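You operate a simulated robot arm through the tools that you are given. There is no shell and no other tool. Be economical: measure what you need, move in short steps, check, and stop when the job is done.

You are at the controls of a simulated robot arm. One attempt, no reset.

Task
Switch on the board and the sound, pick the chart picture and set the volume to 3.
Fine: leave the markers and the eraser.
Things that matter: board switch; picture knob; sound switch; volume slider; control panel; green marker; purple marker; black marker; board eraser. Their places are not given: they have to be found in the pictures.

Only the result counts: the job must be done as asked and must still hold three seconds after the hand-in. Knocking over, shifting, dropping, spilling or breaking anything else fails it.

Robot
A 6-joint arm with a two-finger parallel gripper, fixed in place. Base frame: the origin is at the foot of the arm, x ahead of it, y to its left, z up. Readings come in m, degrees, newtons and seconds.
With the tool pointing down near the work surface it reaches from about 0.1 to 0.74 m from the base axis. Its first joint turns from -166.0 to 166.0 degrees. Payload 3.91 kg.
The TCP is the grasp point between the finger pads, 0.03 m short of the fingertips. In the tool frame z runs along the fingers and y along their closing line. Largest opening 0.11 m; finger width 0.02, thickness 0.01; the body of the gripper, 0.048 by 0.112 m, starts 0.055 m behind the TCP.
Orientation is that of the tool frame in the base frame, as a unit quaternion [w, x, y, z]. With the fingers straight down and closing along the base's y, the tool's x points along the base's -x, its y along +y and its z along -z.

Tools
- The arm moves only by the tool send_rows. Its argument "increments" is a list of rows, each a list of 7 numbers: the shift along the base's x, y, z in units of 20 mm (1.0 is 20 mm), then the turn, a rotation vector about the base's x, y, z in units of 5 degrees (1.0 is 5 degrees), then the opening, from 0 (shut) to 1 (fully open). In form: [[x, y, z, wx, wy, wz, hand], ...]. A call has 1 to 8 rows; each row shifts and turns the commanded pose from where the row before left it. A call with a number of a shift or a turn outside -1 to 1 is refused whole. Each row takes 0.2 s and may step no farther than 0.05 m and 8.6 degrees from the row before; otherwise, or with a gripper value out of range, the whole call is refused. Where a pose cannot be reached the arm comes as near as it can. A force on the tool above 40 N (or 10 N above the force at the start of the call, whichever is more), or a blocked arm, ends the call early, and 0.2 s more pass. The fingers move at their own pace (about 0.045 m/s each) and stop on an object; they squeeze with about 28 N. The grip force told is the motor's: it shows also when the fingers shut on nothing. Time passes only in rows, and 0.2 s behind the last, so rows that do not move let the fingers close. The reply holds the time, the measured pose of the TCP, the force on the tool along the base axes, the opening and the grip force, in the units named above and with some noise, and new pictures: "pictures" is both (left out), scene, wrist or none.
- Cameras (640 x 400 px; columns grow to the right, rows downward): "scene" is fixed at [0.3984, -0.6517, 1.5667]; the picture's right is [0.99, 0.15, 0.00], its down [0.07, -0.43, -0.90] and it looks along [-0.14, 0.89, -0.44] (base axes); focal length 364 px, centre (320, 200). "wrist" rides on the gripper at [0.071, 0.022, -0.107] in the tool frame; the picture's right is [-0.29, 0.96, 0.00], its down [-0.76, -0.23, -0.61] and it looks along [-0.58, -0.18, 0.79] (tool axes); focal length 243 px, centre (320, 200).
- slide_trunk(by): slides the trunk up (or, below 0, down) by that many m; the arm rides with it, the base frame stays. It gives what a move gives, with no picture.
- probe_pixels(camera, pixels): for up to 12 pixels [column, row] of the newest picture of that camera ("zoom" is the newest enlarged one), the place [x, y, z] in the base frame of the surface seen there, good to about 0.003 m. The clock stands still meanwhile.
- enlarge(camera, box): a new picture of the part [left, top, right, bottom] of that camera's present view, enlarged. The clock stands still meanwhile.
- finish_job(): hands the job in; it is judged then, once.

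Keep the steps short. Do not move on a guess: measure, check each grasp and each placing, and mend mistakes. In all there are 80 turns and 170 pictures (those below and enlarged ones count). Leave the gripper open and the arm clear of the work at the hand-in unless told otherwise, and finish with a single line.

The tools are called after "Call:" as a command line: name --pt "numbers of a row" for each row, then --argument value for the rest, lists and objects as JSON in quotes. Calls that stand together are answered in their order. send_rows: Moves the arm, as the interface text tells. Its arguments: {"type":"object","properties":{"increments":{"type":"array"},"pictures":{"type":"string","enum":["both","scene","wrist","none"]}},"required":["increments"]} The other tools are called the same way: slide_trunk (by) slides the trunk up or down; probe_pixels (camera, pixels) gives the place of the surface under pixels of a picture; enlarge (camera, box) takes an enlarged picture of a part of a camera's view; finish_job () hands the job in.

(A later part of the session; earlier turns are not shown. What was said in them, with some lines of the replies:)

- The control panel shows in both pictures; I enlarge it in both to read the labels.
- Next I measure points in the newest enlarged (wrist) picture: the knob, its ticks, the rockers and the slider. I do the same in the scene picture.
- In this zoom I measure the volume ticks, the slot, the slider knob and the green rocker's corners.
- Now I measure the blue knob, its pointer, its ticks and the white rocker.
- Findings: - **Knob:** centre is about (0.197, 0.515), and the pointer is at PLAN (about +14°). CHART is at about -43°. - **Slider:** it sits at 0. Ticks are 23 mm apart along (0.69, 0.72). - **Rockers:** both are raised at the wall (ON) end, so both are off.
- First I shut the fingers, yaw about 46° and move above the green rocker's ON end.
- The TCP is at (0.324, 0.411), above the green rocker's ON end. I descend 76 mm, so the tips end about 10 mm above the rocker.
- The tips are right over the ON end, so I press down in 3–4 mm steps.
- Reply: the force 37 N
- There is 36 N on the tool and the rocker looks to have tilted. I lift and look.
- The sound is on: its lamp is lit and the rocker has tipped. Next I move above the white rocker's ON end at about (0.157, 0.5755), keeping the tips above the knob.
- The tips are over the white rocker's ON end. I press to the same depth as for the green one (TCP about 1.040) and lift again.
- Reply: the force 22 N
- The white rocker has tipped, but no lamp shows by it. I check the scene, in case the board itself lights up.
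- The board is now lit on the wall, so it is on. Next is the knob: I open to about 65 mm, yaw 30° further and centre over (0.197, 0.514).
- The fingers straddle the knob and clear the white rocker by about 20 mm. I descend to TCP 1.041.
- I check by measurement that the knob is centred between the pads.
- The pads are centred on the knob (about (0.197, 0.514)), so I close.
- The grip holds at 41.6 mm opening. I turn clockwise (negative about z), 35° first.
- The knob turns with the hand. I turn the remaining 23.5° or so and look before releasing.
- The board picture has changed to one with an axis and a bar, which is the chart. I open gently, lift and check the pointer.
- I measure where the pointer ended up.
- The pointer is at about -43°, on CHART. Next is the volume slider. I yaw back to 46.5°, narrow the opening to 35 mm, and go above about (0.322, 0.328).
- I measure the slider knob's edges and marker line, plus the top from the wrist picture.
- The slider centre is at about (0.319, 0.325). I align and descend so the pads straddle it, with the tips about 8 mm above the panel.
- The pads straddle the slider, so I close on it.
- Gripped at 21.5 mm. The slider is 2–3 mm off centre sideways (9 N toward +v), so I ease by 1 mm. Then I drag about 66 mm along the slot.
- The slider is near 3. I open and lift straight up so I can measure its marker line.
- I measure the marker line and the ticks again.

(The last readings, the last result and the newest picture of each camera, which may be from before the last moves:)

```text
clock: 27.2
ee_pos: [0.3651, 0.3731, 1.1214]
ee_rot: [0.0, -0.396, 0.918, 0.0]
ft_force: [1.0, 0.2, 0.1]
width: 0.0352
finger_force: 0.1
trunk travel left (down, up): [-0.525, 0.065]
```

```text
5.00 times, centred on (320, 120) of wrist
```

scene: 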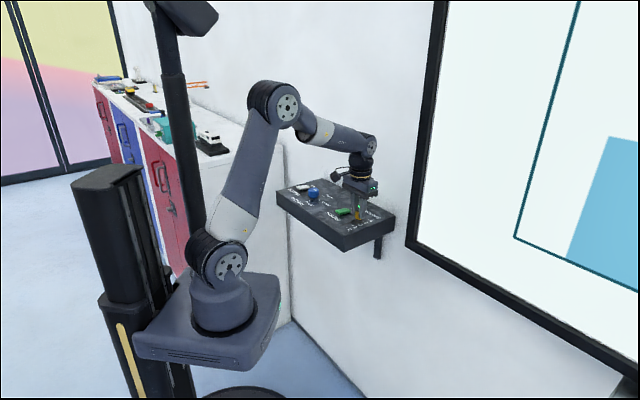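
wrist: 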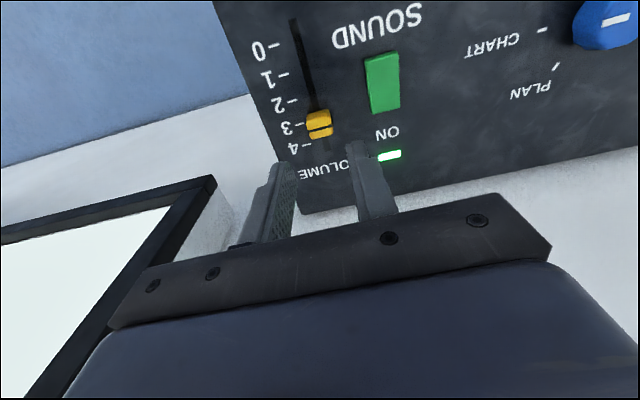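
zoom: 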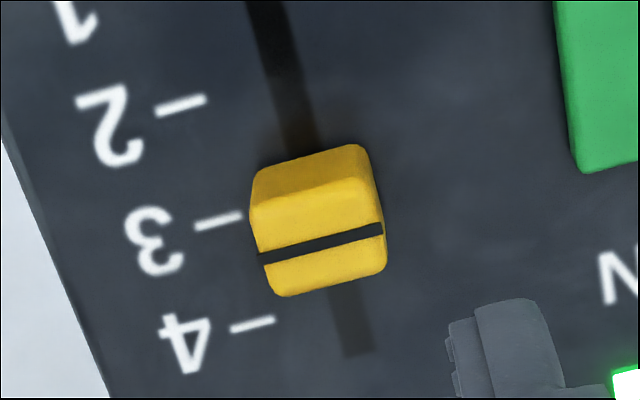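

The marker lies at 0.523 along the slot and tick 3 at 0.522–0.525, so the volume is at 3. I open fully and back the arm up and away from the panel.

Call:
send_rows --pt "-0.3 -0.3 1 0 0 0 1" --pt "-0.6 -0.6 1 0 0 0 1" --pt "-0.8 -0.8 1 0 0 0 1" --pt "-0.8 -0.8 1 0 0 0 1" --pt "-0.8 -0.8 1 0 0 0 1" --pt "-0.8 -0.8 0 0 0 0 1" --pt "-0.8 -0.8 0 0 0 0 1" --pt "0 0 0 0 0 0 1"

Call:
enlarge --camera "scene" --box '[265, 165, 409, 255]'

```text
clock: 29.0
ee_pos: [0.2669, 0.2759, 1.2214]
ee_rot: [0.0, -0.396, 0.918, 0.0]
ft_force: [0.3, -0.3, -0.7]
width: 0.1101
finger_force: 0.0
trunk travel left (down, up): [-0.525, 0.065]
```

scene: 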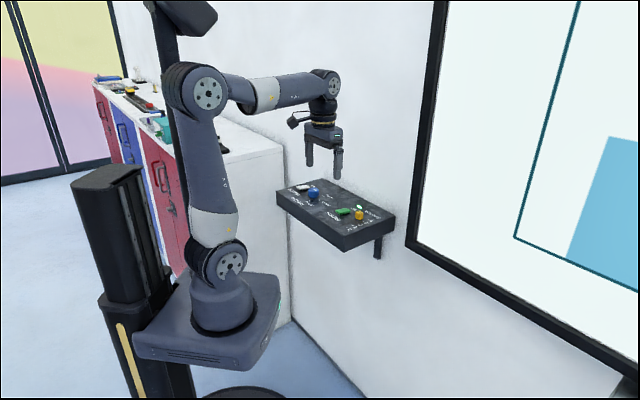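
wrist: 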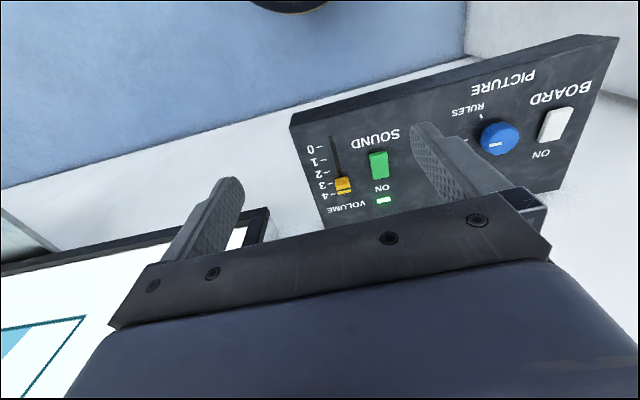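

```text
4.44 times, centred on (337, 210) of scene
```

zoom: 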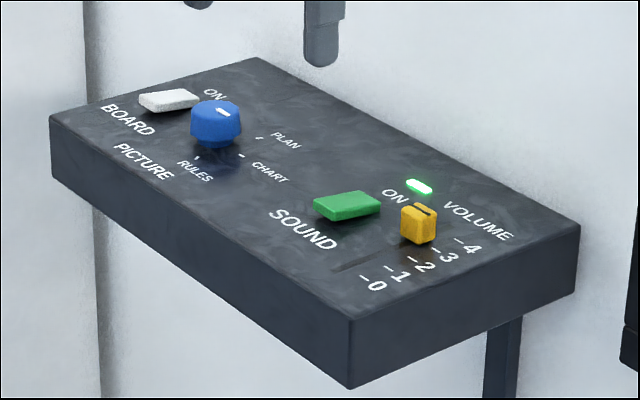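

Everything holds: the board is lit with the chart, the sound lamp is on, the slider is at 3, and the arm is clear with the gripper open. I hand in.

Call:
finish_job

```text
The job is handed in.
```

The board and the sound are on, the chart picture is picked, the volume is at 3, and I didn't touch the markers or the eraser.
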